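You operate a simulated robot arm through the tools that you are given. There is no shell and no other tool.

You run a simulated two-armed robot. Do the job below in one go: nothing can be reset, and whatever is moved stays where it is left.

Task
Try the clog in the sand tray, rub its sole clean and rake the sand level.
Fine: four steps or more; use the brush mat; clog and small rake go back. Set down upright: small rake.
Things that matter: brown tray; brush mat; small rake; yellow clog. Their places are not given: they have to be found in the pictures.

Only the result counts: the job must be done as asked and must still hold three seconds after the hand-in. Knocking over, shifting, dropping, spilling or breaking anything else fails it.

Robot
Two 7-joint arms with two-finger grippers on one trunk that stands fixed in place. Base frame: the origin is at the foot of the trunk, x ahead of it, y to its left, z up; the work surface is at about z = 75. Units: cm, rad, N and s.
The left shoulder is at [8.8, 17.5, 105], the right one opposite. With the tool pointing down near the work surface each hand reaches from about 30 to 90 cm from the base axis, measured 20 degrees to its own side. Payload 2.94 kg a hand.
Tool frame (each hand has its own): the origin (TCP) lies between the finger pads and is the grasp point; the fingertips stand 3 cm ahead of it; z points along the fingers, y is the line along which they close. The gripper opens to 13.8 cm; its body begins 10.9 cm behind the TCP.
Orientation is that of the tool frame in the base frame, as a unit quaternion [x, y, z, w]. With the fingers straight down and closing along the base's y, the tool's x points along the base's -x, its y along +y and its z along -z.

Tools
- The arms move only by the tool jog_arm. It takes "left_motion", "right_motion" or both (then of equal length, played together; a hand with none holds still); each is text: rows parted by semicolons, each of 7 numbers parted by spaces: the turn, a rotation vector about the tool's x, y, z in rad, then the shift along the tool's x, y, z in mm, then the gripper command, from -1 (shut) to 1 (fully open), values between in proportion. In form: wx wy wz x y z gripper; .... A call has 1 to 20 rows; each row shifts and turns the commanded pose from where the row before left it, along the tool's axes as they then stand. Each row takes 0.2 s and may step no farther than 5 cm and 0.15 rad from the row before; otherwise, or with a gripper value out of range, the whole call is refused. A pose out of reach is approached as far as the arm can. The call stops where the force on the tool passes 40 N (or 10 N more than at its start, if that is more) or the arm is blocked; 0.2 s more then pass. The fingers move at their own pace (about 4.5 cm/s each) and stop on an object; they squeeze with about 37 N. The grip force told is the motor's: it shows also when the fingers shut on nothing. Time passes only in rows, and 0.2 s behind the last, so rows that do not move let the fingers close. It gives the time, the measured TCP pose, the force on the tool (base axes), the opening and the grip force at its end, in the units of the frame above (readings bear some noise), with the torque about the TCP (base axes, N m) and any sound that the robot's microphone picked up.
- Cameras (640 x 400 px; columns grow to the right, rows downward): "scene" is now at [21.17, -3.03, 151.04]; the picture's right is [-0.36, -0.93, -0.00], its down [-0.82, 0.32, -0.48] and it looks along [0.45, -0.17, -0.88] (base axes); focal length 339 px, centre (320, 200). "left" rides on the left gripper at [7.1, -1.9, -14.6] in its tool frame; the picture's right is [0.26, 0.96, 0.00], its down [-0.85, 0.23, -0.48] and it looks along [-0.46, 0.13, 0.88] (tool axes); focal length 280 px, centre (320, 200). "right" rides on the right gripper at [7.1, 1.9, -14.6] in its tool frame; the picture's right is [-0.26, 0.97, 0.00], its down [-0.85, -0.23, -0.48] and it looks along [-0.46, -0.12, 0.88] (tool axes); focal length 280 px, centre (320, 200).
- snapshot(camera): a new picture of that camera. No time passes.
- raise_lower(by): moves the trunk up (or, below 0, down) by that many cm; the arms and the scene camera ride with it, the base frame stays. It gives what a move gives, with no picture.
- pan_tilt(pan, tilt): turns the head with the scene camera to pan (to the left, within 2.094 rad either way) and tilt (down, from -0.506 to 1.204), counted from straight ahead of the robot (the tilt from the chest, where the trunk bows). It gives what a move gives.
- point_at(camera, pixels): there is no depth. For up to 12 entries [column, row, z] of the newest picture of that camera ("zoom" is the newest enlarged one), the place [x, y] in the base frame at which the ray of that pixel passes the height z, good to about 0.2 cm, but the place of the scene camera against the robot may be out by one fixed shift of up to 2.5 cm in any direction. No time passes.
- inspect(camera, box): a new picture of the part [left, top, right, bottom] of that camera's present view, enlarged. No time passes.
- sign_off(): hands the job in; it is judged then, once.

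Open the grippers and draw the arms clear of the work before you hand the job in, unless the task says otherwise.

The tools are called after ">>>" as a command line: name --argument value ..., lists and objects as JSON in quotes. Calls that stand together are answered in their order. jog_arm: Moves the arms, as the interface text tells. Its arguments: {"type":"object","properties":{"left_motion":{"type":"string"},"right_motion":{"type":"string"}},"required":[]} The other tools are called the same way: raise_lower (by) moves the trunk up or down; pan_tilt (pan, tilt) turns the head that bears the scene camera; snapshot (camera) takes a picture; point_at (camera, pixels) gives the place at which the rays of pixels pass given heights; inspect (camera, box) takes an enlarged picture of a part of a camera's view; sign_off () hands the job in.

At the start:

```text
t: 0.0
left_ee_pos: [53.68, 9.71, 103.61]
left_tcp_rot: [0.001, 1.0, 0.001, 0.0]
left_force: [0.2, -0.9, 0.4]
left_moment: [0.0, 0.01, 0.0]
left_opening: 13.79
left_finger_force: 0.1
right_ee_pos: [44.9, -38.49, 102.39]
right_tcp_rot: [0.0, 1.0, 0.0, 0.0]
right_force: [0.5, 0.2, 0.2]
right_moment: [-0.04, -0.01, -0.03]
right_opening: 13.79
right_finger_force: 0.0
trunk travel left (down, up): [-22.5, 50.9]
head pan, tilt (commanded): [-0.37, 1.072]
```

scene: 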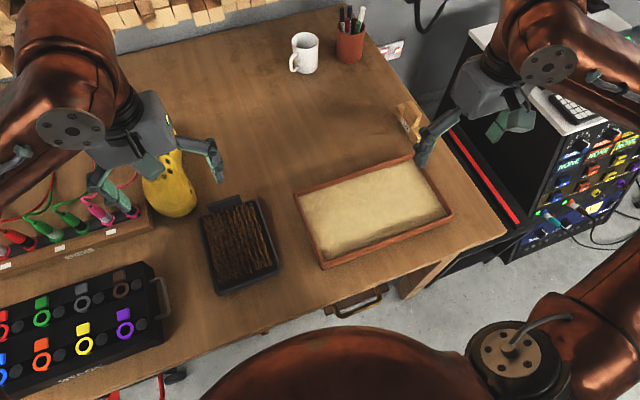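
right: 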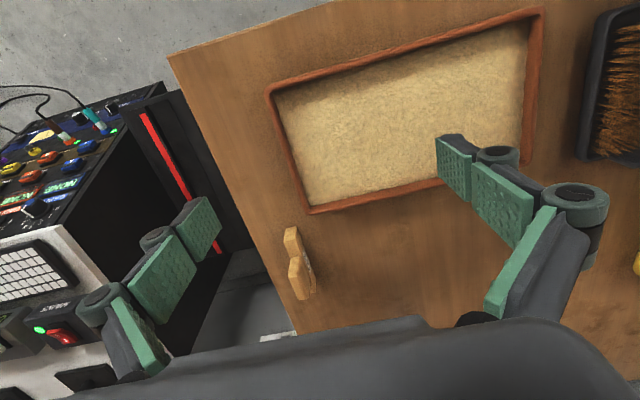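
left: 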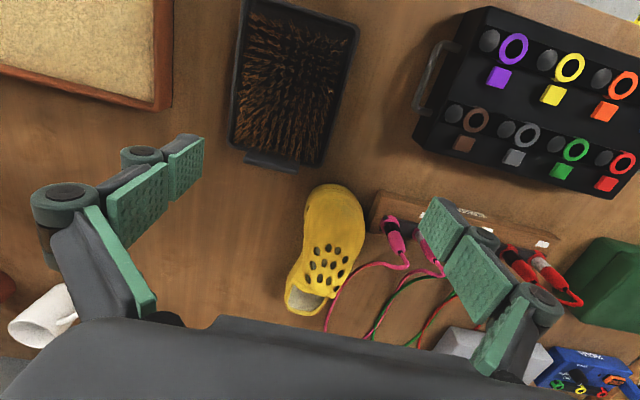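

I start by looking more closely at the scene: the clog (about 172,180), mat (240,245), tray (375,210) and the rake (about 408,120) in the scene picture.

>>> inspect --camera "scene" --box '[280, 80, 520, 280]'

>>> inspect --camera "right" --box '[200, 160, 400, 340]'

>>> inspect --camera "left" --box '[220, 140, 460, 340]'

>>> inspect --camera "scene" --box '[80, 100, 320, 300]'

```text
2.00 times, centred on (400, 180) of scene
```

zoom: 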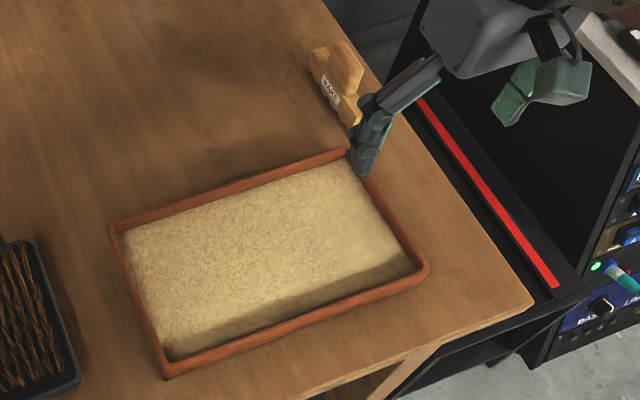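

```text
2.22 times, centred on (300, 250) of right
```

zoom: 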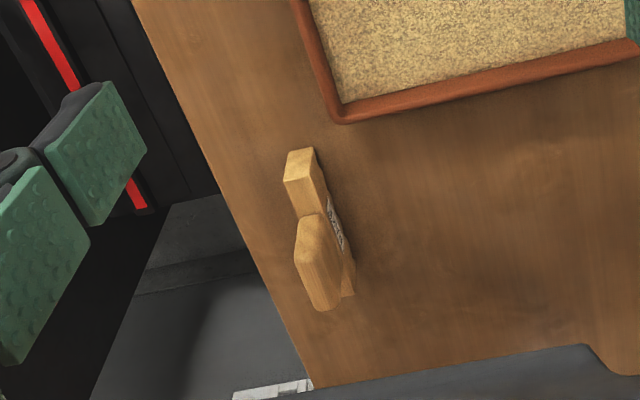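

```text
2.00 times, centred on (340, 240) of left
```

zoom: 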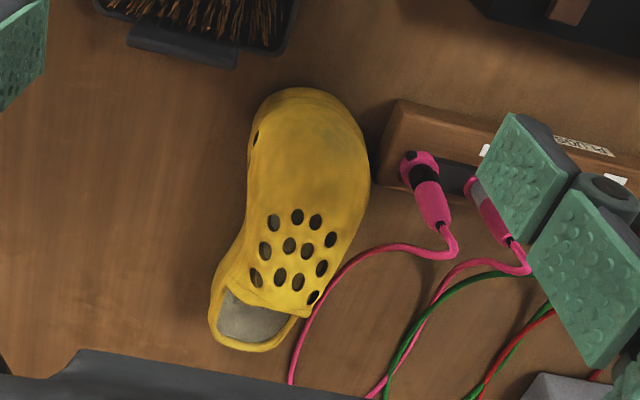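

```text
2.00 times, centred on (200, 200) of scene
```

zoom: 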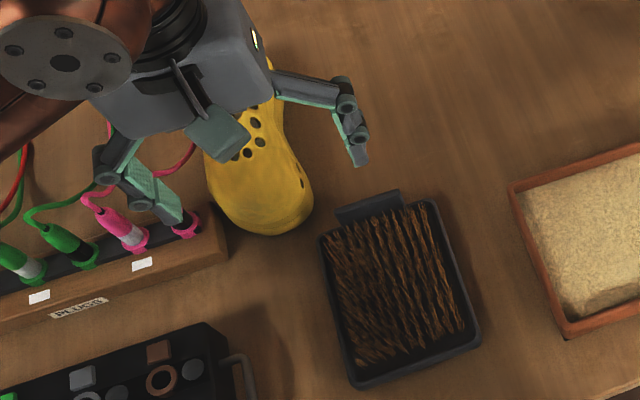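

The clog lies with its toe toward me at left-picture (335,190) and heel at (300,310); I get base coordinates of the main items with the wrist cameras.

>>> point_at --camera "left" --pixels '[[335, 185, 78], [300, 312, 78], [304, 230, 78], [364, 235, 78], [245, 5, 77], [357, 30, 77], [230, 145, 77], [318, 168, 77], [162, 108, 77], [270, 160, 76]]'

>>> point_at --camera "right" --pixels '[[268, 90, 78], [308, 212, 78], [541, 8, 78], [525, 165, 78], [290, 230, 80], [300, 297, 75], [310, 285, 75], [283, 230, 75], [168, 57, 75], [297, 333, 75]]'

>>> point_at --camera "scene" --pixels '[[296, 196, 78], [324, 268, 78], [450, 215, 78], [412, 156, 78], [205, 205, 77], [215, 292, 77], [277, 268, 77], [258, 200, 77], [408, 140, 75], [398, 105, 80]]'

```text
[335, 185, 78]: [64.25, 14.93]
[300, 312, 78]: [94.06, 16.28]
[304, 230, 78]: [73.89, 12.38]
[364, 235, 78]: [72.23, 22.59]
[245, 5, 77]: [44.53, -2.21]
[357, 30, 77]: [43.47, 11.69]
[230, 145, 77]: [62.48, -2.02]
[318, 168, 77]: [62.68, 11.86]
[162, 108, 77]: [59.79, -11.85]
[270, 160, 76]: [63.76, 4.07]
```

```text
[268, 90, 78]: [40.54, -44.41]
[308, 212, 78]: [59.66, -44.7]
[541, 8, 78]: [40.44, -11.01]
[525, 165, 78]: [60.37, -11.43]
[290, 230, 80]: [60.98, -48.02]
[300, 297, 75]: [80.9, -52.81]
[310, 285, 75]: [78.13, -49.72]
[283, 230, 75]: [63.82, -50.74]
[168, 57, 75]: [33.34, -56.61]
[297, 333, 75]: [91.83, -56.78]
```

```text
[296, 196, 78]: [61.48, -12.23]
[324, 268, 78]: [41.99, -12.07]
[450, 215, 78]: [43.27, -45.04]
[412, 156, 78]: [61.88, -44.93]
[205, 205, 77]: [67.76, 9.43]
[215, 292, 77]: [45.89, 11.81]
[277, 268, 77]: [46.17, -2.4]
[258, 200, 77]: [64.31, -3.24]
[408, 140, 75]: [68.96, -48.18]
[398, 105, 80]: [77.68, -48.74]
```

The tray spans about x 40–60, y −44 to −11, the mat x 43–62, y −2 to 12, and the rake sits near (71,−50). I move the right hand a little forward to look down at the rake, and raise the left one back a bit.

>>> jog_arm --right_motion "0 0 0 -40 0 0 1; 0 0 0 -40 0 0 1; 0 0 0 -40 0 0 1; 0 0 0 0 -30 0 1; 0 0 0 0 0 0 1" --left_motion "0 0 0 -40 0 -20 1; 0 0 0 -40 0 -20 1; 0 0 0 -40 0 0 1; 0 0 0 0 20 0 1; 0 0 0 0 0 0 1"

>>> snapshot --camera "right"

>>> snapshot --camera "left"

>>> snapshot --camera "scene"

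```text
t: 1.2
left_ee_pos: [65.18, 11.72, 107.91]
left_tcp_rot: [0.001, 1.0, -0.001, 0.004]
left_force: [-1.0, -0.3, 0.6]
left_moment: [-0.01, -0.07, -0.03]
left_opening: 13.81
left_finger_force: 0.0
right_ee_pos: [56.22, -41.63, 102.95]
right_tcp_rot: [0.0, 1.0, 0.0, 0.003]
right_force: [-1.2, -0.2, 0.8]
right_moment: [0.02, -0.09, 0.05]
right_opening: 13.82
right_finger_force: 0.0
trunk travel left (down, up): [-22.5, 50.9]
head pan, tilt (commanded): [-0.37, 1.072]
```

```text
taken
```

right: 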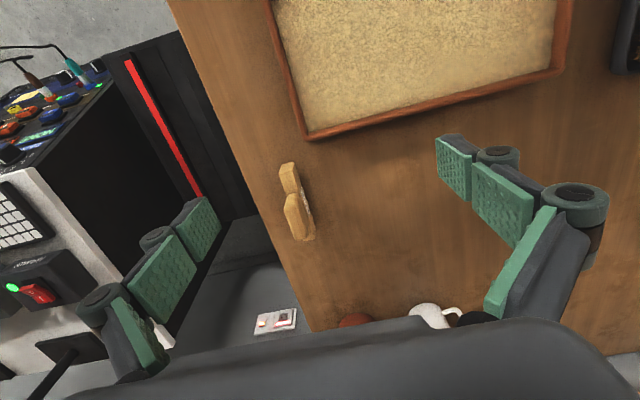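

```text
taken
```

left: 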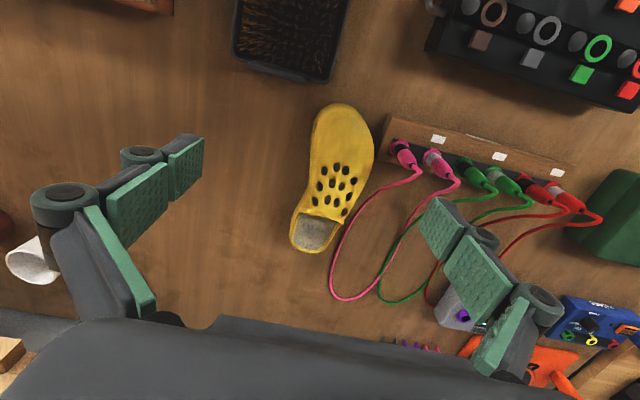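

```text
taken
```

scene: 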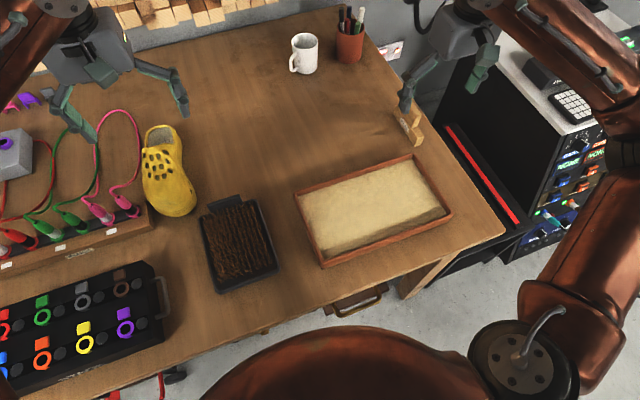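

>>> inspect --camera "right" --box '[240, 140, 360, 260]'

>>> inspect --camera "left" --box '[260, 80, 420, 270]'

>>> inspect --camera "scene" --box '[110, 110, 230, 230]'

>>> point_at --camera "right" --pixels '[[282, 165, 75], [297, 240, 75], [313, 240, 75], [296, 163, 75], [290, 163, 80], [294, 195, 80]]'

```text
3.33 times, centred on (300, 200) of right
```

zoom: 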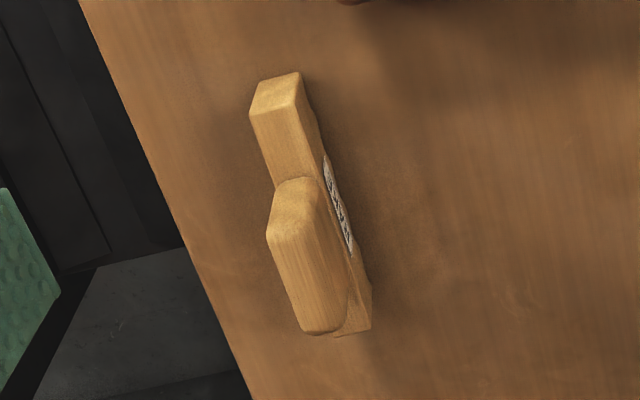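

```text
2.11 times, centred on (340, 175) of left
```

zoom: 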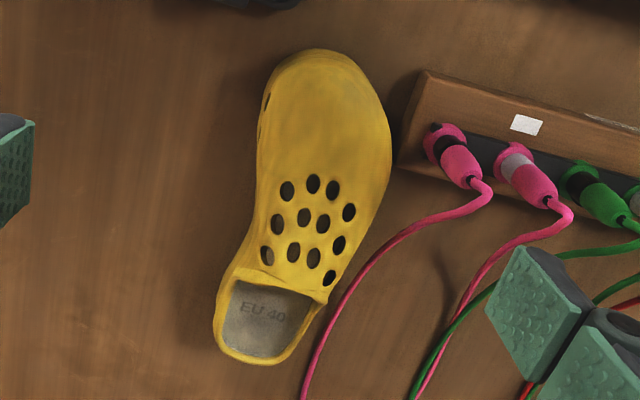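

```text
3.33 times, centred on (170, 170) of scene
```

zoom: 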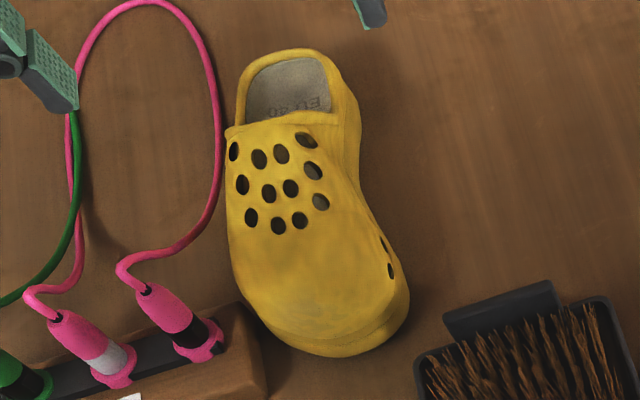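

```text
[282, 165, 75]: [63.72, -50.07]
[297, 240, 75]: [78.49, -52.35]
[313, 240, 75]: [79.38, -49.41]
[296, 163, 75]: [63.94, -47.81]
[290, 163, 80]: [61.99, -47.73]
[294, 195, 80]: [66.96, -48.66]
```

The rake is a small wooden bar with a fin-like part near the table's right edge; I turn the head toward it and the neighbouring rack to judge heights.

>>> pan_tilt --pan -0.75 --tilt 0.8

>>> snapshot --camera "scene"

```text
t: 2.0
left_ee_pos: [65.69, 11.66, 107.47]
left_tcp_rot: [0.001, 1.0, 0.0, -0.001]
left_force: [-0.5, -0.5, -0.1]
left_moment: [0.02, -0.04, -0.02]
left_opening: 13.8
left_finger_force: 0.1
right_ee_pos: [56.68, -41.68, 102.54]
right_tcp_rot: [0.0, 1.0, 0.0, -0.001]
right_force: [0.5, 0.0, 0.3]
right_moment: [-0.02, 0.0, 0.0]
right_opening: 13.81
right_finger_force: 0.2
trunk travel left (down, up): [-22.5, 50.9]
head pan, tilt (commanded): [-0.75, 0.799]
```

```text
taken
```

scene: 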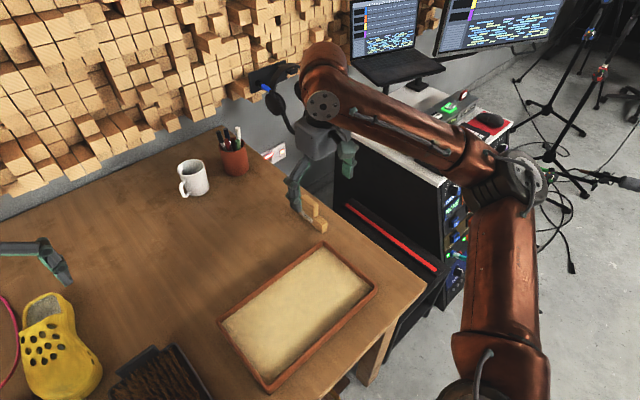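

I measure where the red strip and the rack's side lie, to know how far the right hand may go outward.

>>> point_at --camera "scene" --pixels '[[350, 205, 75], [435, 270, 75], [345, 203, 85], [445, 270, 75], [440, 178, 95], [440, 178, 105], [360, 140, 95], [360, 140, 105], [425, 285, 75], [330, 200, 75]]'

>>> inspect --camera "scene" --box '[240, 120, 500, 290]'

```text
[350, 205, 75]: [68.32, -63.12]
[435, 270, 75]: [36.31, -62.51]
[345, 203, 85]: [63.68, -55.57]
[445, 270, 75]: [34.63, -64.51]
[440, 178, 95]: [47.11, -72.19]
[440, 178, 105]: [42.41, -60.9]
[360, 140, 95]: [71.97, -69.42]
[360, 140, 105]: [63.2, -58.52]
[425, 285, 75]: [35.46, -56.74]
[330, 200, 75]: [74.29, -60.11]
```

```text
2.35 times, centred on (370, 205) of scene
```

zoom: 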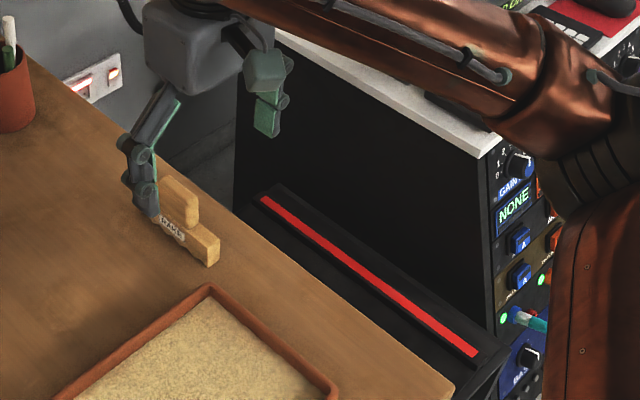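

The rack's side lies beyond y −67, so the rake at y ≈ −50 can be reached straight down. I lower the right hand over the tray's corner (fingertips at z ≈ 82) for a flatter view of the rake.

>>> jog_arm --right_motion "0 0 0 0 15 40 1; 0 0 0 0 0 40 1; 0 0 0 0 0 40 1; 0 0 0 0 0 40 1; 0 0 0 0 0 0 1; 0 0 0 0 0 0 1"

>>> snapshot --camera "right"

>>> inspect --camera "right" --box '[180, 200, 360, 360]'

```text
t: 3.5
left_ee_pos: [65.68, 11.69, 107.44]
left_tcp_rot: [0.001, 1.0, 0.0, 0.0]
left_force: [0.8, -0.3, 0.0]
left_moment: [0.03, 0.04, 0.03]
left_opening: 13.78
left_finger_force: 0.0
right_ee_pos: [56.81, -40.06, 86.56]
right_tcp_rot: [0.0, 1.0, 0.0, 0.0]
right_force: [1.0, -0.5, 0.1]
right_moment: [0.02, -0.04, 0.0]
right_opening: 13.81
right_finger_force: 0.0
trunk travel left (down, up): [-22.5, 50.9]
head pan, tilt (commanded): [-0.75, 0.799]
```

```text
taken
```

right: 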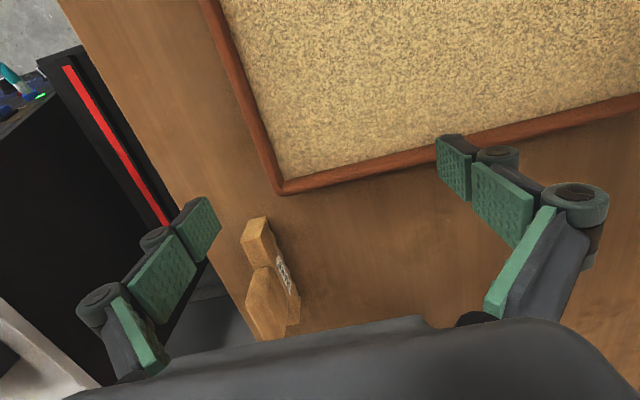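

```text
2.50 times, centred on (270, 280) of right
```

zoom: 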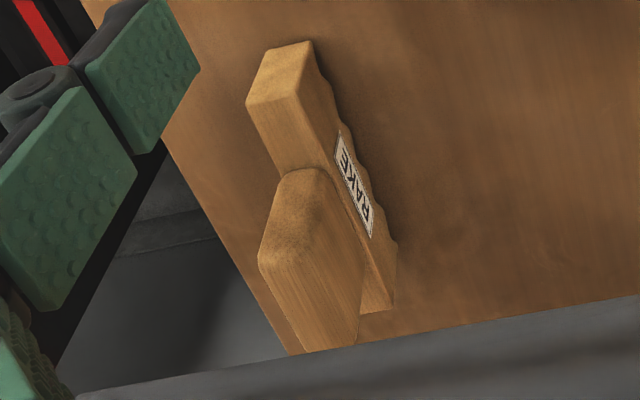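

The rake stands upright: a scalloped bar along x with a grip on top. I zoom more to get the height of its grip.

>>> inspect --camera "right" --box '[220, 210, 320, 272]'

>>> inspect --camera "right" --box '[220, 270, 320, 332]'

```text
6.40 times, centred on (270, 241) of right
```

zoom: 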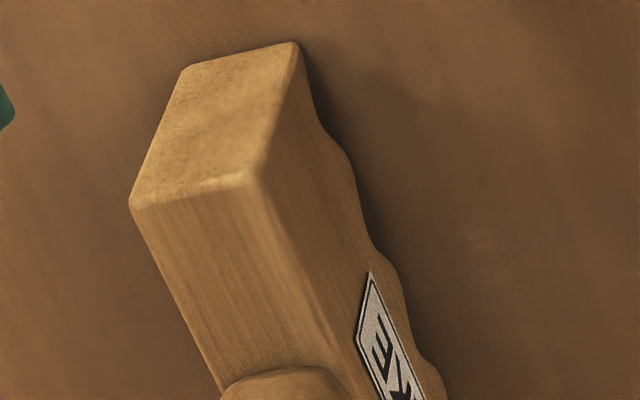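

```text
6.40 times, centred on (270, 301) of right
```

zoom: 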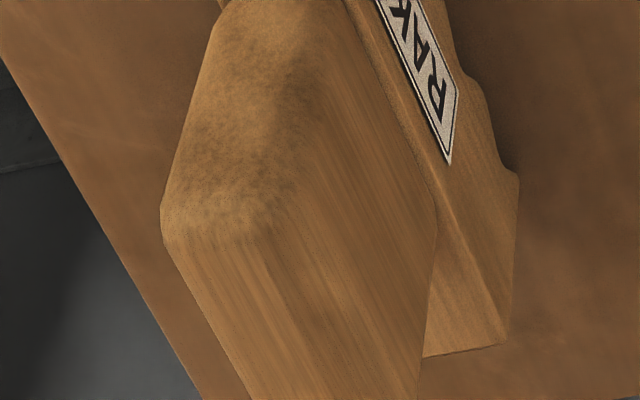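

The rake: bar x 63.9–76.9, y −50.1 to −48.0, top z ≈ 79, grip x ≈ 67.5–73.7 with top z ≈ 82. Now I raise the right hand clear and move the left one forward to see the clog from right above.

>>> jog_arm --right_motion "0 0 0 0 0 -40 1; 0 0 0 0 0 -40 1; 0 0 0 0 0 -40 1; 0 0 0 0 0 -40 1; 0 0 0 0 0 0 1; 0 0 0 0 0 0 1" --left_motion "0 0 0 -30 0 0 1; 0 0 0 -30 0 0 1; 0 0 0 -30 0 0 1; 0 0 0 -30 0 0 1; 0 0 0 0 20 0 1; 0 0 0 0 0 0 1"

>>> snapshot --camera "left"

>>> inspect --camera "left" --box '[220, 20, 440, 160]'

>>> pan_tilt --pan 0.1 --tilt 0.95

>>> snapshot --camera "scene"

```text
t: 4.8
left_ee_pos: [77.73, 13.43, 107.5]
left_tcp_rot: [0.001, 1.0, 0.001, 0.0]
left_force: [-0.1, -0.2, -0.1]
left_moment: [0.03, 0.03, 0.01]
left_opening: 13.8
left_finger_force: 0.0
right_ee_pos: [56.69, -40.15, 102.51]
right_tcp_rot: [0.0, 1.0, 0.0, 0.0]
right_force: [0.0, -0.6, -0.3]
right_moment: [0.03, 0.01, 0.02]
right_opening: 13.78
right_finger_force: 0.1
trunk travel left (down, up): [-22.5, 50.9]
head pan, tilt (commanded): [-0.75, 0.799]
```

```text
taken
```

left: 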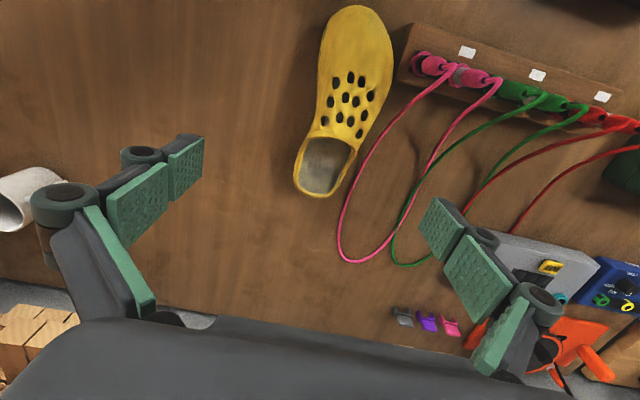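

```text
2.86 times, centred on (330, 90) of left
```

zoom: 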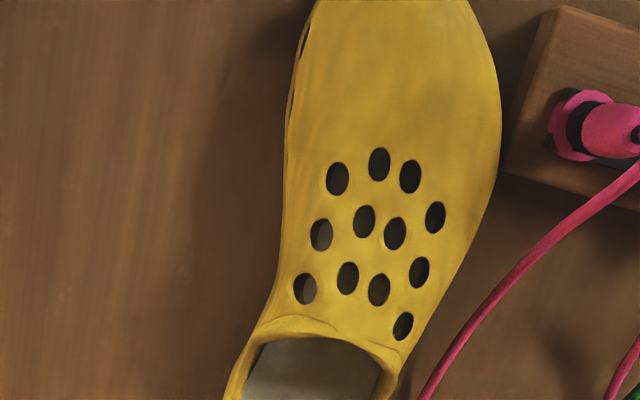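

```text
t: 6.0
left_ee_pos: [77.63, 13.69, 107.4]
left_tcp_rot: [0.0, 1.0, 0.001, 0.001]
left_force: [0.4, 0.4, 0.5]
left_moment: [-0.02, -0.03, 0.0]
left_opening: 13.82
left_finger_force: 0.0
right_ee_pos: [56.61, -39.95, 102.42]
right_tcp_rot: [0.0, 1.0, 0.0, 0.0]
right_force: [-0.6, -0.2, -0.3]
right_moment: [0.01, -0.02, -0.04]
right_opening: 13.79
right_finger_force: 0.0
trunk travel left (down, up): [-22.5, 50.9]
head pan, tilt (commanded): [0.099, 0.949]
```

```text
taken
```

scene: 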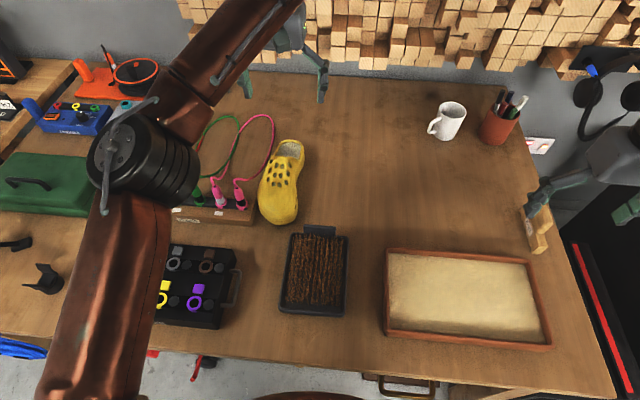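

I measure the clog's outline in the new left view: toe (357,6), heel (315,196), edges of the waist, and the near cable at (340,240)/(385,140).

>>> point_at --camera "left" --pixels '[[357, 6, 77], [315, 196, 80], [315, 196, 77], [318, 100, 77], [392, 70, 77], [295, 170, 80], [352, 150, 80], [310, 130, 80], [366, 125, 80], [326, 140, 84], [357, 180, 76], [402, 60, 77]]'

>>> inspect --camera "left" --box '[270, 110, 390, 210]'

>>> inspect --camera "scene" --box '[190, 100, 330, 240]'

```text
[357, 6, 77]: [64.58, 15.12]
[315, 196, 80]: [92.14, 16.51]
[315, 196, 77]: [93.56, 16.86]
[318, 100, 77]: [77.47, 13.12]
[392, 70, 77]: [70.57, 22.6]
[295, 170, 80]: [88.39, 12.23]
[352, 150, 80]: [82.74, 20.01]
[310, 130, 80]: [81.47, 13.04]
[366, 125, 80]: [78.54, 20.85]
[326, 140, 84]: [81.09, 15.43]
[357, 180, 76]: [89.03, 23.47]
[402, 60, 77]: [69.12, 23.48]
```

```text
4.00 times, centred on (330, 160) of left
```

zoom: 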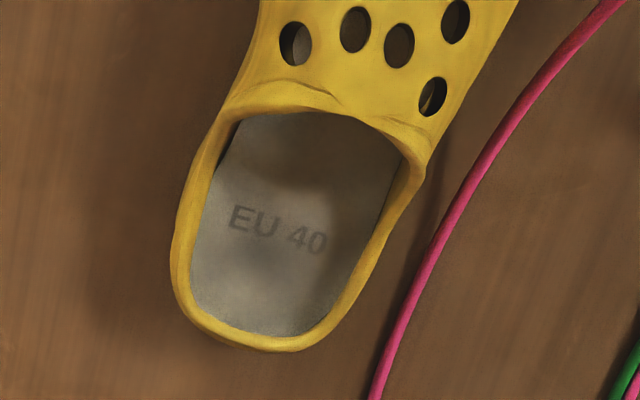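

```text
2.86 times, centred on (260, 170) of scene
```

zoom: 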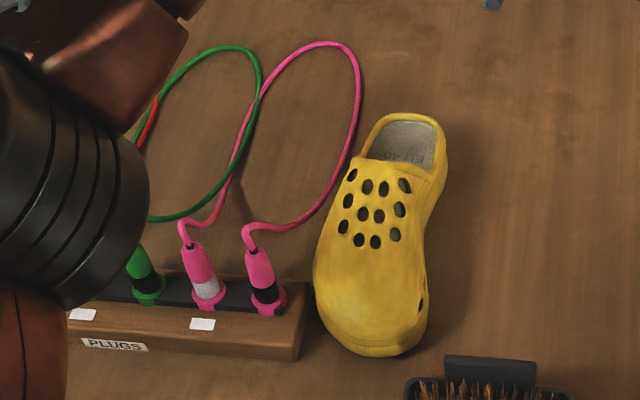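

The clog measures about x 64.6–92, y 12–22.6, toe toward me. Now I bring the right hand back over the tray to measure rim and sand from two heights.

>>> jog_arm --right_motion "0 0 0 40 20 0 1; 0 0 0 40 20 0 1; 0 0 0 40 20 0 1; 0 0 0 30 20 0 1; 0 0 0 0 20 0 1; 0 0 0 0 0 0 1; 0 0 0 0 0 0 1"

>>> snapshot --camera "right"

>>> inspect --camera "right" --box '[120, 20, 320, 145]'

>>> inspect --camera "right" --box '[320, 20, 520, 145]'

```text
t: 7.6
left_ee_pos: [77.82, 13.73, 107.36]
left_tcp_rot: [0.001, 1.0, 0.0, 0.0]
left_force: [0.3, 0.3, 0.2]
left_moment: [0.0, 0.0, 0.01]
left_opening: 13.79
left_finger_force: 0.0
right_ee_pos: [41.77, -30.07, 102.46]
right_tcp_rot: [0.0, 1.0, 0.0, 0.0]
right_force: [0.1, -0.2, -0.9]
right_moment: [0.01, 0.0, -0.03]
right_opening: 13.8
right_finger_force: 0.0
trunk travel left (down, up): [-22.5, 50.9]
head pan, tilt (commanded): [0.099, 0.949]
```

```text
taken
```

right: 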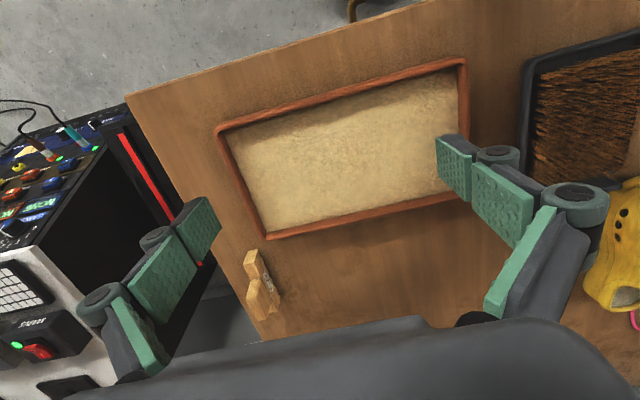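

```text
3.20 times, centred on (220, 82) of right
```

zoom: 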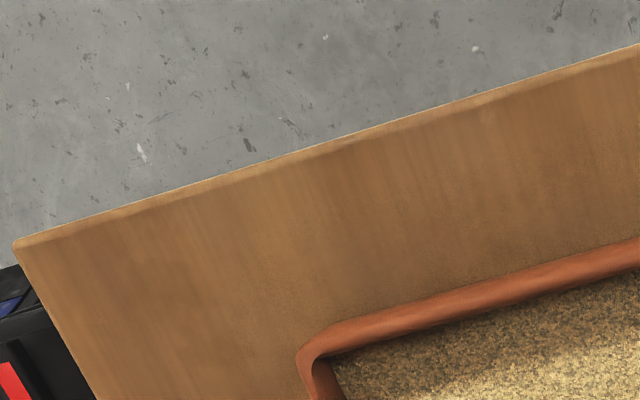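

```text
3.20 times, centred on (420, 82) of right
```

zoom: 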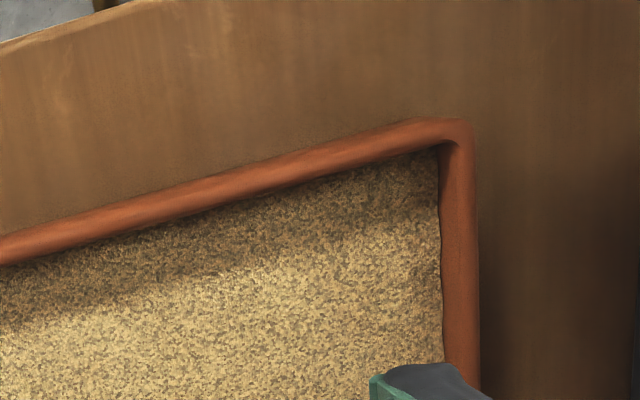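

The tray's dark band is just the wall's shadow; rim stands slightly above the sand. I park the right arm out to its side and test whether the left hand reaches over the tray with the hand turned clockwise 90°.

>>> jog_arm --right_motion "0 0 0 0 -35 -30 1; 0 0 0 0 -35 -30 1; 0 0 0 0 -35 -30 1; 0 0 0 0 -35 -30 1; 0 0 0 0 -40 0 1; 0 0 0 0 -40 0 1; 0 0 0 0 -30 0 1; 0 0 0 0 0 0 1; 0 0 0 0 0 0 1"

>>> jog_arm --left_motion "0 0 0 40 -20 0 1; 0 0 0 40 -20 0 1; 0 0 0 40 -25 0 1; 0 0 0 40 -25 0 1; 0 0 0 40 -25 0 1; 0 0 0 40 -25 0 1; 0 0 0 30 -40 0 1; 0 0 0 0 -45 0 1; 0 0 0 0 -45 0 1; 0 0 0 0 -45 0 1; 0 0 0 0 -45 0 1; 0 0 0 0 -40 0 1; 0 0 0 0 0 0 1; 0 0 0 0 0 0 1"

```text
t: 9.6
left_ee_pos: [77.68, 13.63, 107.27]
left_tcp_rot: [0.002, 1.0, 0.0, 0.0]
left_force: [-0.3, 0.9, -0.2]
left_moment: [0.0, -0.02, -0.02]
left_opening: 13.8
left_finger_force: 0.1
right_ee_pos: [46.37, -52.57, 111.62]
right_tcp_rot: [0.0, 1.0, 0.0, 0.0]
right_force: [-0.3, -0.5, -0.5]
right_moment: [0.01, 0.0, -0.01]
right_opening: 13.79
right_finger_force: 0.1
right hand out of reach, approached as far as the arm can: row 4, 5, 6, 7
trunk travel left (down, up): [-22.5, 50.9]
head pan, tilt (commanded): [0.099, 0.949]
```

```text
t: 12.6
left_ee_pos: [50.73, -26.45, 107.63]
left_tcp_rot: [0.001, 1.0, 0.001, 0.0]
left_force: [-0.1, -0.3, -0.2]
left_moment: [0.05, 0.01, 0.02]
left_opening: 13.8
left_finger_force: 0.1
right_ee_pos: [46.23, -52.65, 111.76]
right_tcp_rot: [-0.001, 1.0, 0.001, 0.001]
right_force: [-0.6, -0.2, -1.0]
right_moment: [0.01, 0.0, -0.01]
right_opening: 13.8
right_finger_force: 0.0
trunk travel left (down, up): [-22.5, 50.9]
head pan, tilt (commanded): [0.099, 0.949]
```

The left hand reaches over the tray. Now I test the 90° clockwise turn there (positive about tool z).

>>> jog_arm --left_motion "0 0 0.15 0 0 0 1; 0 0 0.15 0 0 0 1; 0 0 0.15 0 0 0 1; 0 0 0.15 0 0 0 1; 0 0 0.15 0 0 0 1; 0 0 0.15 0 0 0 1; 0 0 0.15 0 0 0 1; 0 0 0.15 0 0 0 1; 0 0 0.15 0 0 0 1; 0 0 0.15 0 0 0 1; 0 0 0.0708 0 0 0 1; 0 0 0 0 0 0 1"

>>> snapshot --camera "scene"

>>> snapshot --camera "left"

```text
t: 15.2
left_ee_pos: [50.6, -26.31, 107.34]
left_tcp_rot: [0.708, 0.707, 0.0, 0.0]
left_force: [-1.3, 0.0, 0.5]
left_moment: [0.03, 0.03, -0.01]
left_opening: 13.8
left_finger_force: 0.0
right_ee_pos: [46.21, -52.47, 111.76]
right_tcp_rot: [-0.001, 1.0, 0.0, 0.001]
right_force: [-0.8, 0.6, -0.3]
right_moment: [0.0, -0.01, 0.01]
right_opening: 13.8
right_finger_force: 0.0
trunk travel left (down, up): [-22.5, 50.9]
head pan, tilt (commanded): [0.099, 0.949]
```

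```text
taken
```

scene: 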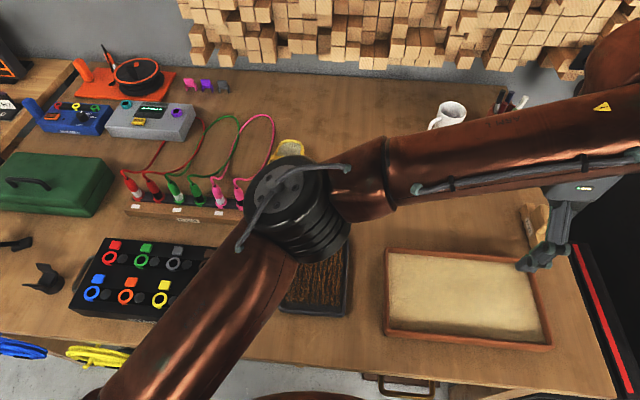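

```text
taken
```

left: 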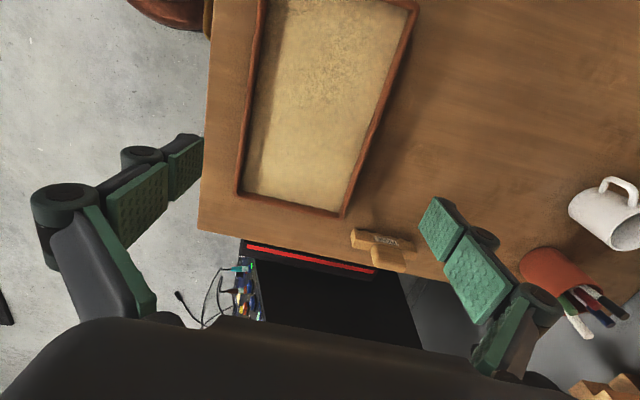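

The turn works (tool x now along +y). I turn back to nearly straight (leaving 0.08 rad to match the clog's axis) and go above the clog's waist.

>>> jog_arm --left_motion "0 0 -0.15 0 0 0 1; 0 0 -0.15 0 0 0 1; 0 0 -0.15 0 0 0 1; 0 0 -0.15 0 0 0 1; 0 0 -0.15 0 0 0 1; 0 0 -0.15 0 0 0 1; 0 0 -0.15 0 0 0 1; 0 0 -0.15 0 0 0 1; 0 0 -0.15 0 0 0 1; 0 0 -0.15 0 0 0 1; 0 0 -0.0708 0 0 0 1; 0 0 0 0 0 0 1"

>>> jog_arm --left_motion "0 0 0 0 45 0 1; 0 0 0 0 45 0 1; 0 0 0 0 45 0 1; 0 0 0 0 45 0 1; 0 0 0 -25 43 0 1; 0 0 0 -25 43 0 1; 0 0 0 -25 43 0 1; 0 0 0 -25 43 0 1; 0 0 0 -40 20 0 1; 0 0 0 -40 20 0 1; 0 0 0 -40 20 0 1; 0 0 0 -40 20 0 0.667; 0 0 0.08 -18 0 0 0.667; 0 0 0 0 0 0 0.667; 0 0 0 0 0 0 0.667"

>>> snapshot --camera "left"

>>> snapshot --camera "scene"

```text
t: 17.8
left_ee_pos: [50.72, -26.45, 107.42]
left_tcp_rot: [0.0, 1.0, 0.001, -0.001]
left_force: [0.3, -0.3, 0.7]
left_moment: [0.04, 0.01, -0.01]
left_opening: 13.78
left_finger_force: 0.0
right_ee_pos: [46.34, -52.55, 111.77]
right_tcp_rot: [0.0, 1.0, 0.0, 0.0]
right_force: [0.0, 0.8, -0.6]
right_moment: [-0.01, -0.01, 0.02]
right_opening: 13.79
right_finger_force: 0.0
trunk travel left (down, up): [-22.5, 50.9]
head pan, tilt (commanded): [0.099, 0.949]
```

```text
t: 21.0
left_ee_pos: [78.58, 16.76, 107.42]
left_tcp_rot: [0.041, 0.999, 0.0, 0.0]
left_force: [-0.2, -0.4, -0.1]
left_moment: [-0.01, -0.03, -0.04]
left_opening: 11.49
left_finger_force: 0.0
right_ee_pos: [46.21, -52.54, 111.7]
right_tcp_rot: [0.0, 1.0, 0.0, 0.0]
right_force: [0.0, 0.2, 0.3]
right_moment: [0.01, 0.0, 0.0]
right_opening: 13.8
right_finger_force: 0.1
trunk travel left (down, up): [-22.5, 50.9]
head pan, tilt (commanded): [0.099, 0.949]
```

```text
taken
```

left: 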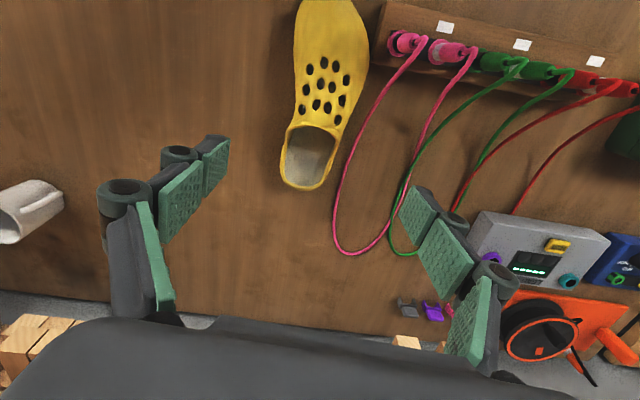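

```text
taken
```

scene: 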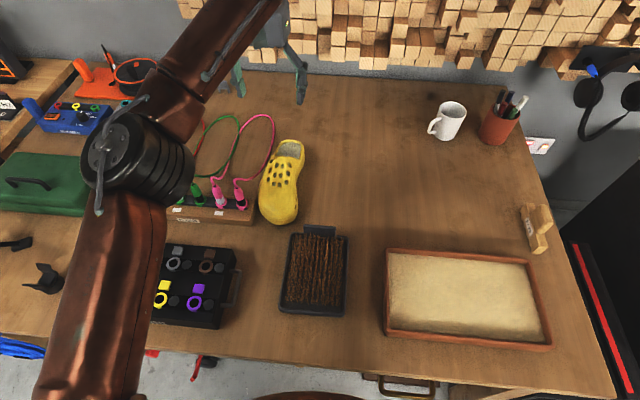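

I check the clog's waist edges in this view, near (293,100) and (352,95), to centre the grasp.

>>> inspect --camera "left" --box '[260, 0, 420, 100]'

>>> point_at --camera "left" --pixels '[[295, 70, 78], [363, 70, 78], [294, 90, 78], [357, 90, 78], [290, 110, 79], [350, 110, 79], [286, 130, 80], [343, 130, 80], [303, 190, 80], [356, 160, 75.5], [380, 100, 75.5], [335, 240, 75.5]]'

```text
4.00 times, centred on (340, 50) of left
```

zoom: 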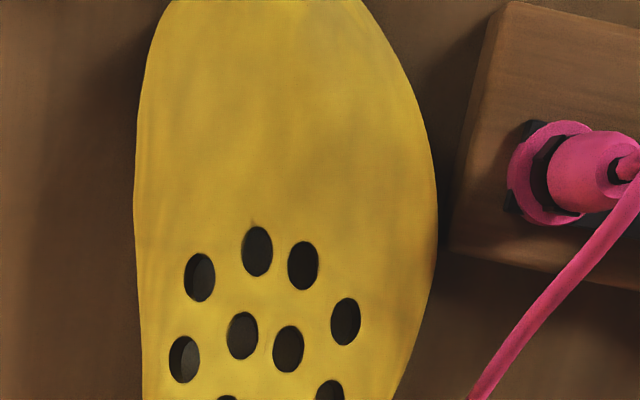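

```text
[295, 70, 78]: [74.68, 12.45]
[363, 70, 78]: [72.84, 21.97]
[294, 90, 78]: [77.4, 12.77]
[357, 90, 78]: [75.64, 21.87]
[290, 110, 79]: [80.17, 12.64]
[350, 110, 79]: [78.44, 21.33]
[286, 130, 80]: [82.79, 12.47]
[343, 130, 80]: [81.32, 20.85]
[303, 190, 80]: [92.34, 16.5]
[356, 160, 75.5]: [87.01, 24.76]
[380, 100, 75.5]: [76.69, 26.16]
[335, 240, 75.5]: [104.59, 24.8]
```

Centre is at y ≈ 16.9 at x ≈ 79.5. I shift slightly and descend to z ≈ 87 for a check before the final lowering.

>>> jog_arm --left_motion "0 0 0 -9 2 40 0.667; 0 0 0 0 0 45 0.667; 0 0 0 0 0 45 0.667; 0 0 0 0 0 45 0.667; 0 0 0 0 0 29 0.667; 0 0 0 0 0 0 0.667; 0 0 0 0 0 0 0.667"

>>> snapshot --camera "left"

>>> inspect --camera "scene" --box '[200, 90, 340, 230]'

```text
t: 22.6
left_ee_pos: [79.52, 16.96, 86.95]
left_tcp_rot: [0.041, 0.999, 0.0, 0.0]
left_force: [-0.4, -0.2, 0.2]
left_moment: [0.0, -0.02, -0.05]
left_opening: 11.51
left_finger_force: 0.0
right_ee_pos: [46.24, -52.56, 111.68]
right_tcp_rot: [0.0, 1.0, 0.0, -0.001]
right_force: [-0.4, -0.1, 0.1]
right_moment: [0.02, 0.0, 0.01]
right_opening: 13.8
right_finger_force: 0.0
trunk travel left (down, up): [-22.5, 50.9]
head pan, tilt (commanded): [0.099, 0.949]
```

```text
taken
```

left: 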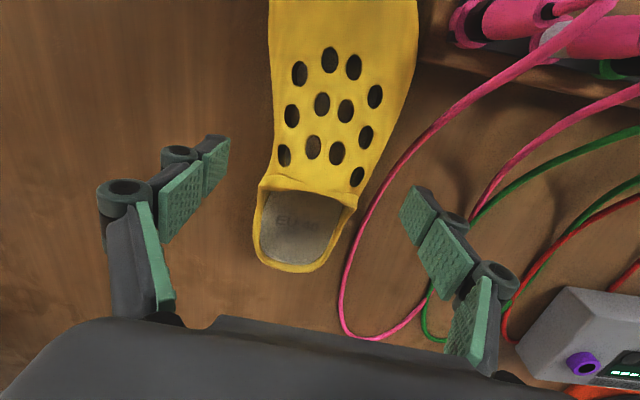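

```text
2.86 times, centred on (270, 160) of scene
```

zoom: 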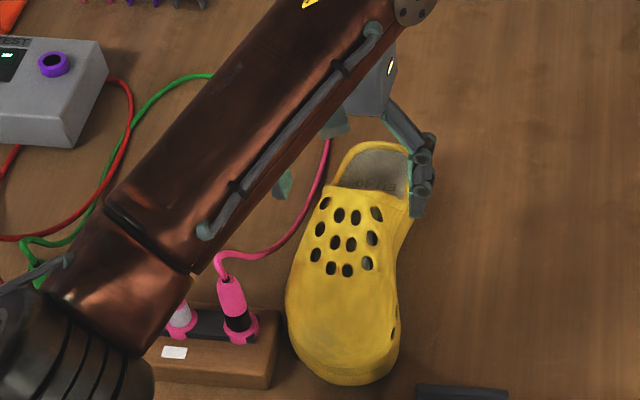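

The pink cable passes close to where the left finger will come down (about (395,160)); I check its place at plausible heights.

>>> point_at --camera "left" --pixels '[[398, 160, 75.5], [398, 160, 79], [380, 195, 75.5], [366, 220, 75.5], [420, 130, 75.5], [420, 130, 80], [450, 105, 80], [278, 140, 78], [378, 140, 78], [380, 120, 78], [368, 160, 79], [263, 180, 79]]'

>>> inspect --camera "left" --box '[320, 80, 480, 240]'

```text
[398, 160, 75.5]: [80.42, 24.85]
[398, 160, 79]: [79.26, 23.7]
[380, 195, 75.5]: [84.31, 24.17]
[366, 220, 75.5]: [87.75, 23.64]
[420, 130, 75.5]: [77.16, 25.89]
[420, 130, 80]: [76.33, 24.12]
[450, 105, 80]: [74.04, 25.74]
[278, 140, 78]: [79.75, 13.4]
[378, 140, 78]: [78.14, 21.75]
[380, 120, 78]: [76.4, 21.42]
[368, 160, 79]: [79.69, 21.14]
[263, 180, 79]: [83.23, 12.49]
```

```text
2.50 times, centred on (400, 160) of left
```

zoom: 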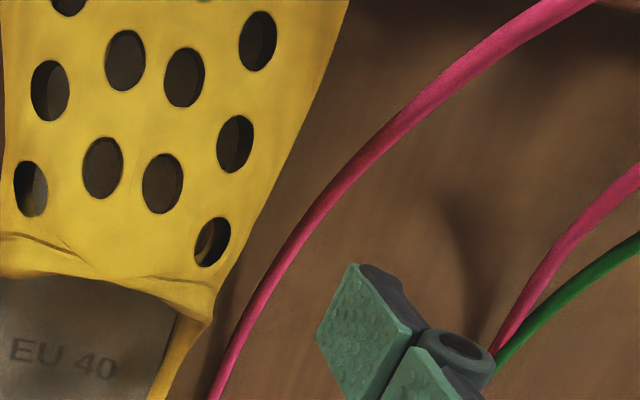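

The cable lies on the table about 2.5 cm beyond the clog, so I narrow the opening to 10.6 cm and lower with the tips staying at z ≈ 77.4, above it.

>>> jog_arm --left_motion "0 0 0 0 0 0 0.536; 0 0 0 0 0 0 0.536; 0 0 0 0 0 20 0.536; 0 0 0 0 0 20 0.536; 0 0 0 0 0 15 0.536; 0 0 0 0 0 10 0.536; 0 0 0 0 0 0 0.536"

>>> snapshot --camera "left"

>>> inspect --camera "scene" --box '[200, 90, 340, 230]'

```text
t: 24.2
left_ee_pos: [79.48, 16.96, 80.53]
left_tcp_rot: [0.041, 0.999, 0.001, -0.001]
left_force: [-1.3, 0.3, 0.3]
left_moment: [-0.01, 0.02, 0.02]
left_opening: 10.59
left_finger_force: 0.2
right_ee_pos: [46.14, -52.51, 111.84]
right_tcp_rot: [0.0, 1.0, 0.0, 0.0]
right_force: [0.5, -0.3, 0.0]
right_moment: [-0.01, 0.0, 0.04]
right_opening: 13.81
right_finger_force: 0.1
trunk travel left (down, up): [-22.5, 50.9]
head pan, tilt (commanded): [0.099, 0.949]
```

```text
taken
```

left: 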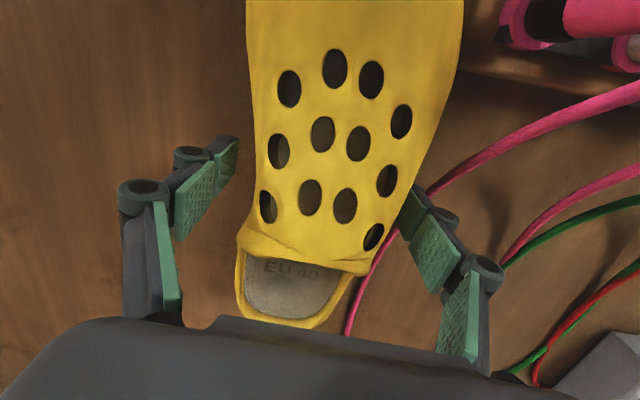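

```text
2.86 times, centred on (270, 160) of scene
```

zoom: 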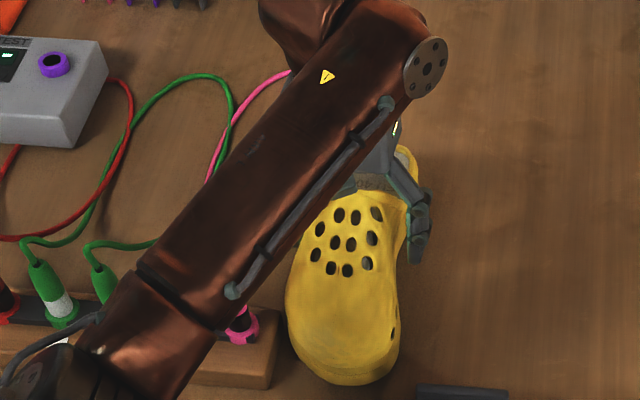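

Fingers straddle the clog freely with no contact force. I close them.

>>> jog_arm --left_motion "0 0 0 0 0 0 -1; 0 0 0 0 0 0 -1; 0 0 0 0 0 0 -1; 0 0 0 0 0 0 -1; 0 0 0 0 0 0 -1"

>>> snapshot --camera "left"

```text
t: 25.4
left_ee_pos: [79.53, 16.96, 80.51]
left_tcp_rot: [0.04, 0.999, 0.0, 0.001]
left_force: [2.2, -1.1, 6.3]
left_moment: [-0.37, 0.05, 0.06]
left_opening: 9.22
left_finger_force: 37.0
right_ee_pos: [46.22, -52.59, 111.77]
right_tcp_rot: [0.001, 1.0, 0.001, 0.0]
right_force: [-0.6, -0.3, -0.2]
right_moment: [-0.01, 0.0, 0.05]
right_opening: 13.79
right_finger_force: 0.1
trunk travel left (down, up): [-22.5, 50.9]
head pan, tilt (commanded): [0.099, 0.949]
```

```text
taken
```

left: 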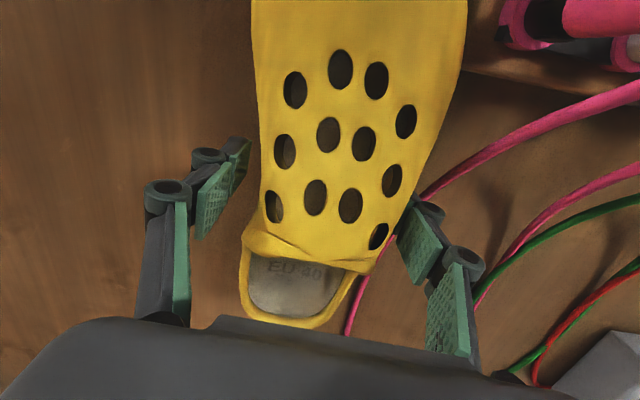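

The grip holds at 9.2 cm with 37 N. I lift 4 cm slowly and check.

>>> jog_arm --left_motion "0 0 0 0 0 -10 -1; 0 0 0 0 0 -10 -1; 0 0 0 0 0 -20 -1; 0 0 0 0 0 0 -1; 0 0 0 0 0 0 -1"

>>> snapshot --camera "left"

>>> snapshot --camera "scene"

```text
t: 26.6
left_ee_pos: [79.52, 16.93, 84.54]
left_tcp_rot: [0.04, 0.999, 0.0, 0.0]
left_force: [-0.3, 0.1, -2.2]
left_moment: [0.01, -0.07, -0.01]
left_opening: 9.22
left_finger_force: 36.9
right_ee_pos: [46.31, -52.48, 111.85]
right_tcp_rot: [0.0, 1.0, -0.001, 0.0]
right_force: [-0.5, 0.3, -0.2]
right_moment: [-0.02, 0.0, 0.03]
right_opening: 13.79
right_finger_force: 0.0
trunk travel left (down, up): [-22.5, 50.9]
head pan, tilt (commanded): [0.099, 0.949]
```

```text
taken
```

left: 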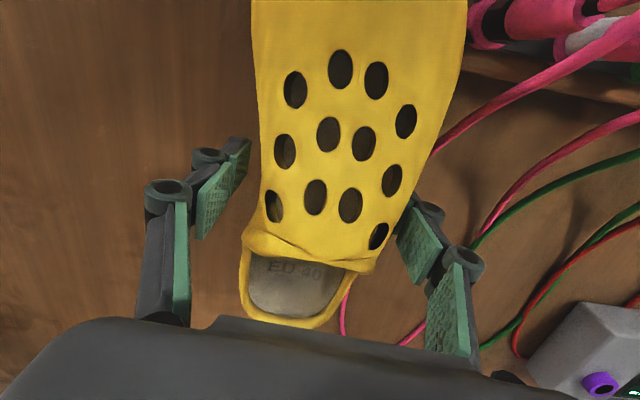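

```text
taken
```

scene: 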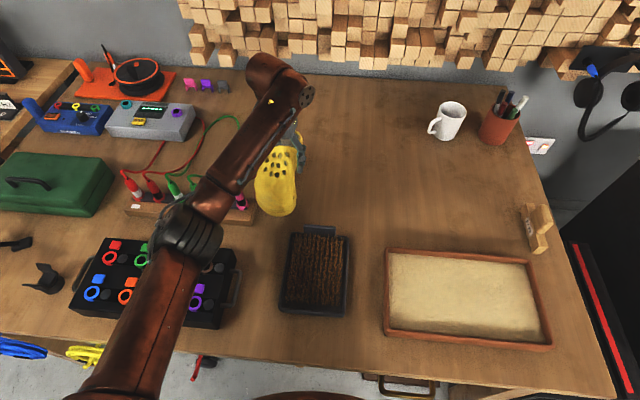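

The clog moves rigidly with the hand (weight ≈ 2.2 N, sole 5.5 cm below the TCP). I lift it to z ≈ 97 and carry it away from the plugs toward (60,0).

>>> jog_arm --left_motion "0 0 0 0 0 -30 -1; 0 0 0 0 0 -40 -1; 0 0 0 0 0 -40 -1; 0 0 0 0 0 -20 -1; 0 0 0 20 -20 0 -1; 0 0 0 30 -30 0 -1; 0 0 0 33 -33 0 -1; 0 0 0 33 -33 0 -1; 0 0 0 33 -33 0 -1; 0 0 0 20 -23 0 -1; 0 0 0 12 -12 0 -1; 0 0 0 0 0 0 -1; 0 0 0 0 0 0 -1"

>>> snapshot --camera "left"

```text
t: 29.4
left_ee_pos: [59.88, 0.2, 97.48]
left_tcp_rot: [0.041, 0.999, -0.001, 0.001]
left_force: [0.4, -0.3, -1.6]
left_moment: [0.0, -0.03, 0.02]
left_opening: 9.19
left_finger_force: 37.0
right_ee_pos: [46.2, -52.54, 111.77]
right_tcp_rot: [0.0, 1.0, 0.0, 0.001]
right_force: [0.8, -0.7, -0.4]
right_moment: [-0.01, -0.03, 0.02]
right_opening: 13.78
right_finger_force: 0.1
trunk travel left (down, up): [-22.5, 50.9]
head pan, tilt (commanded): [0.099, 0.949]
```

```text
taken
```

left: 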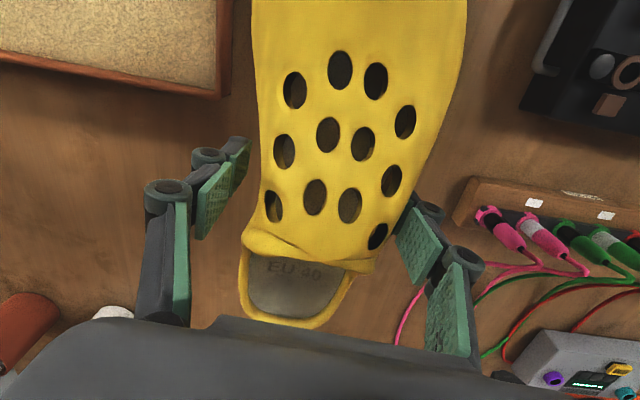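

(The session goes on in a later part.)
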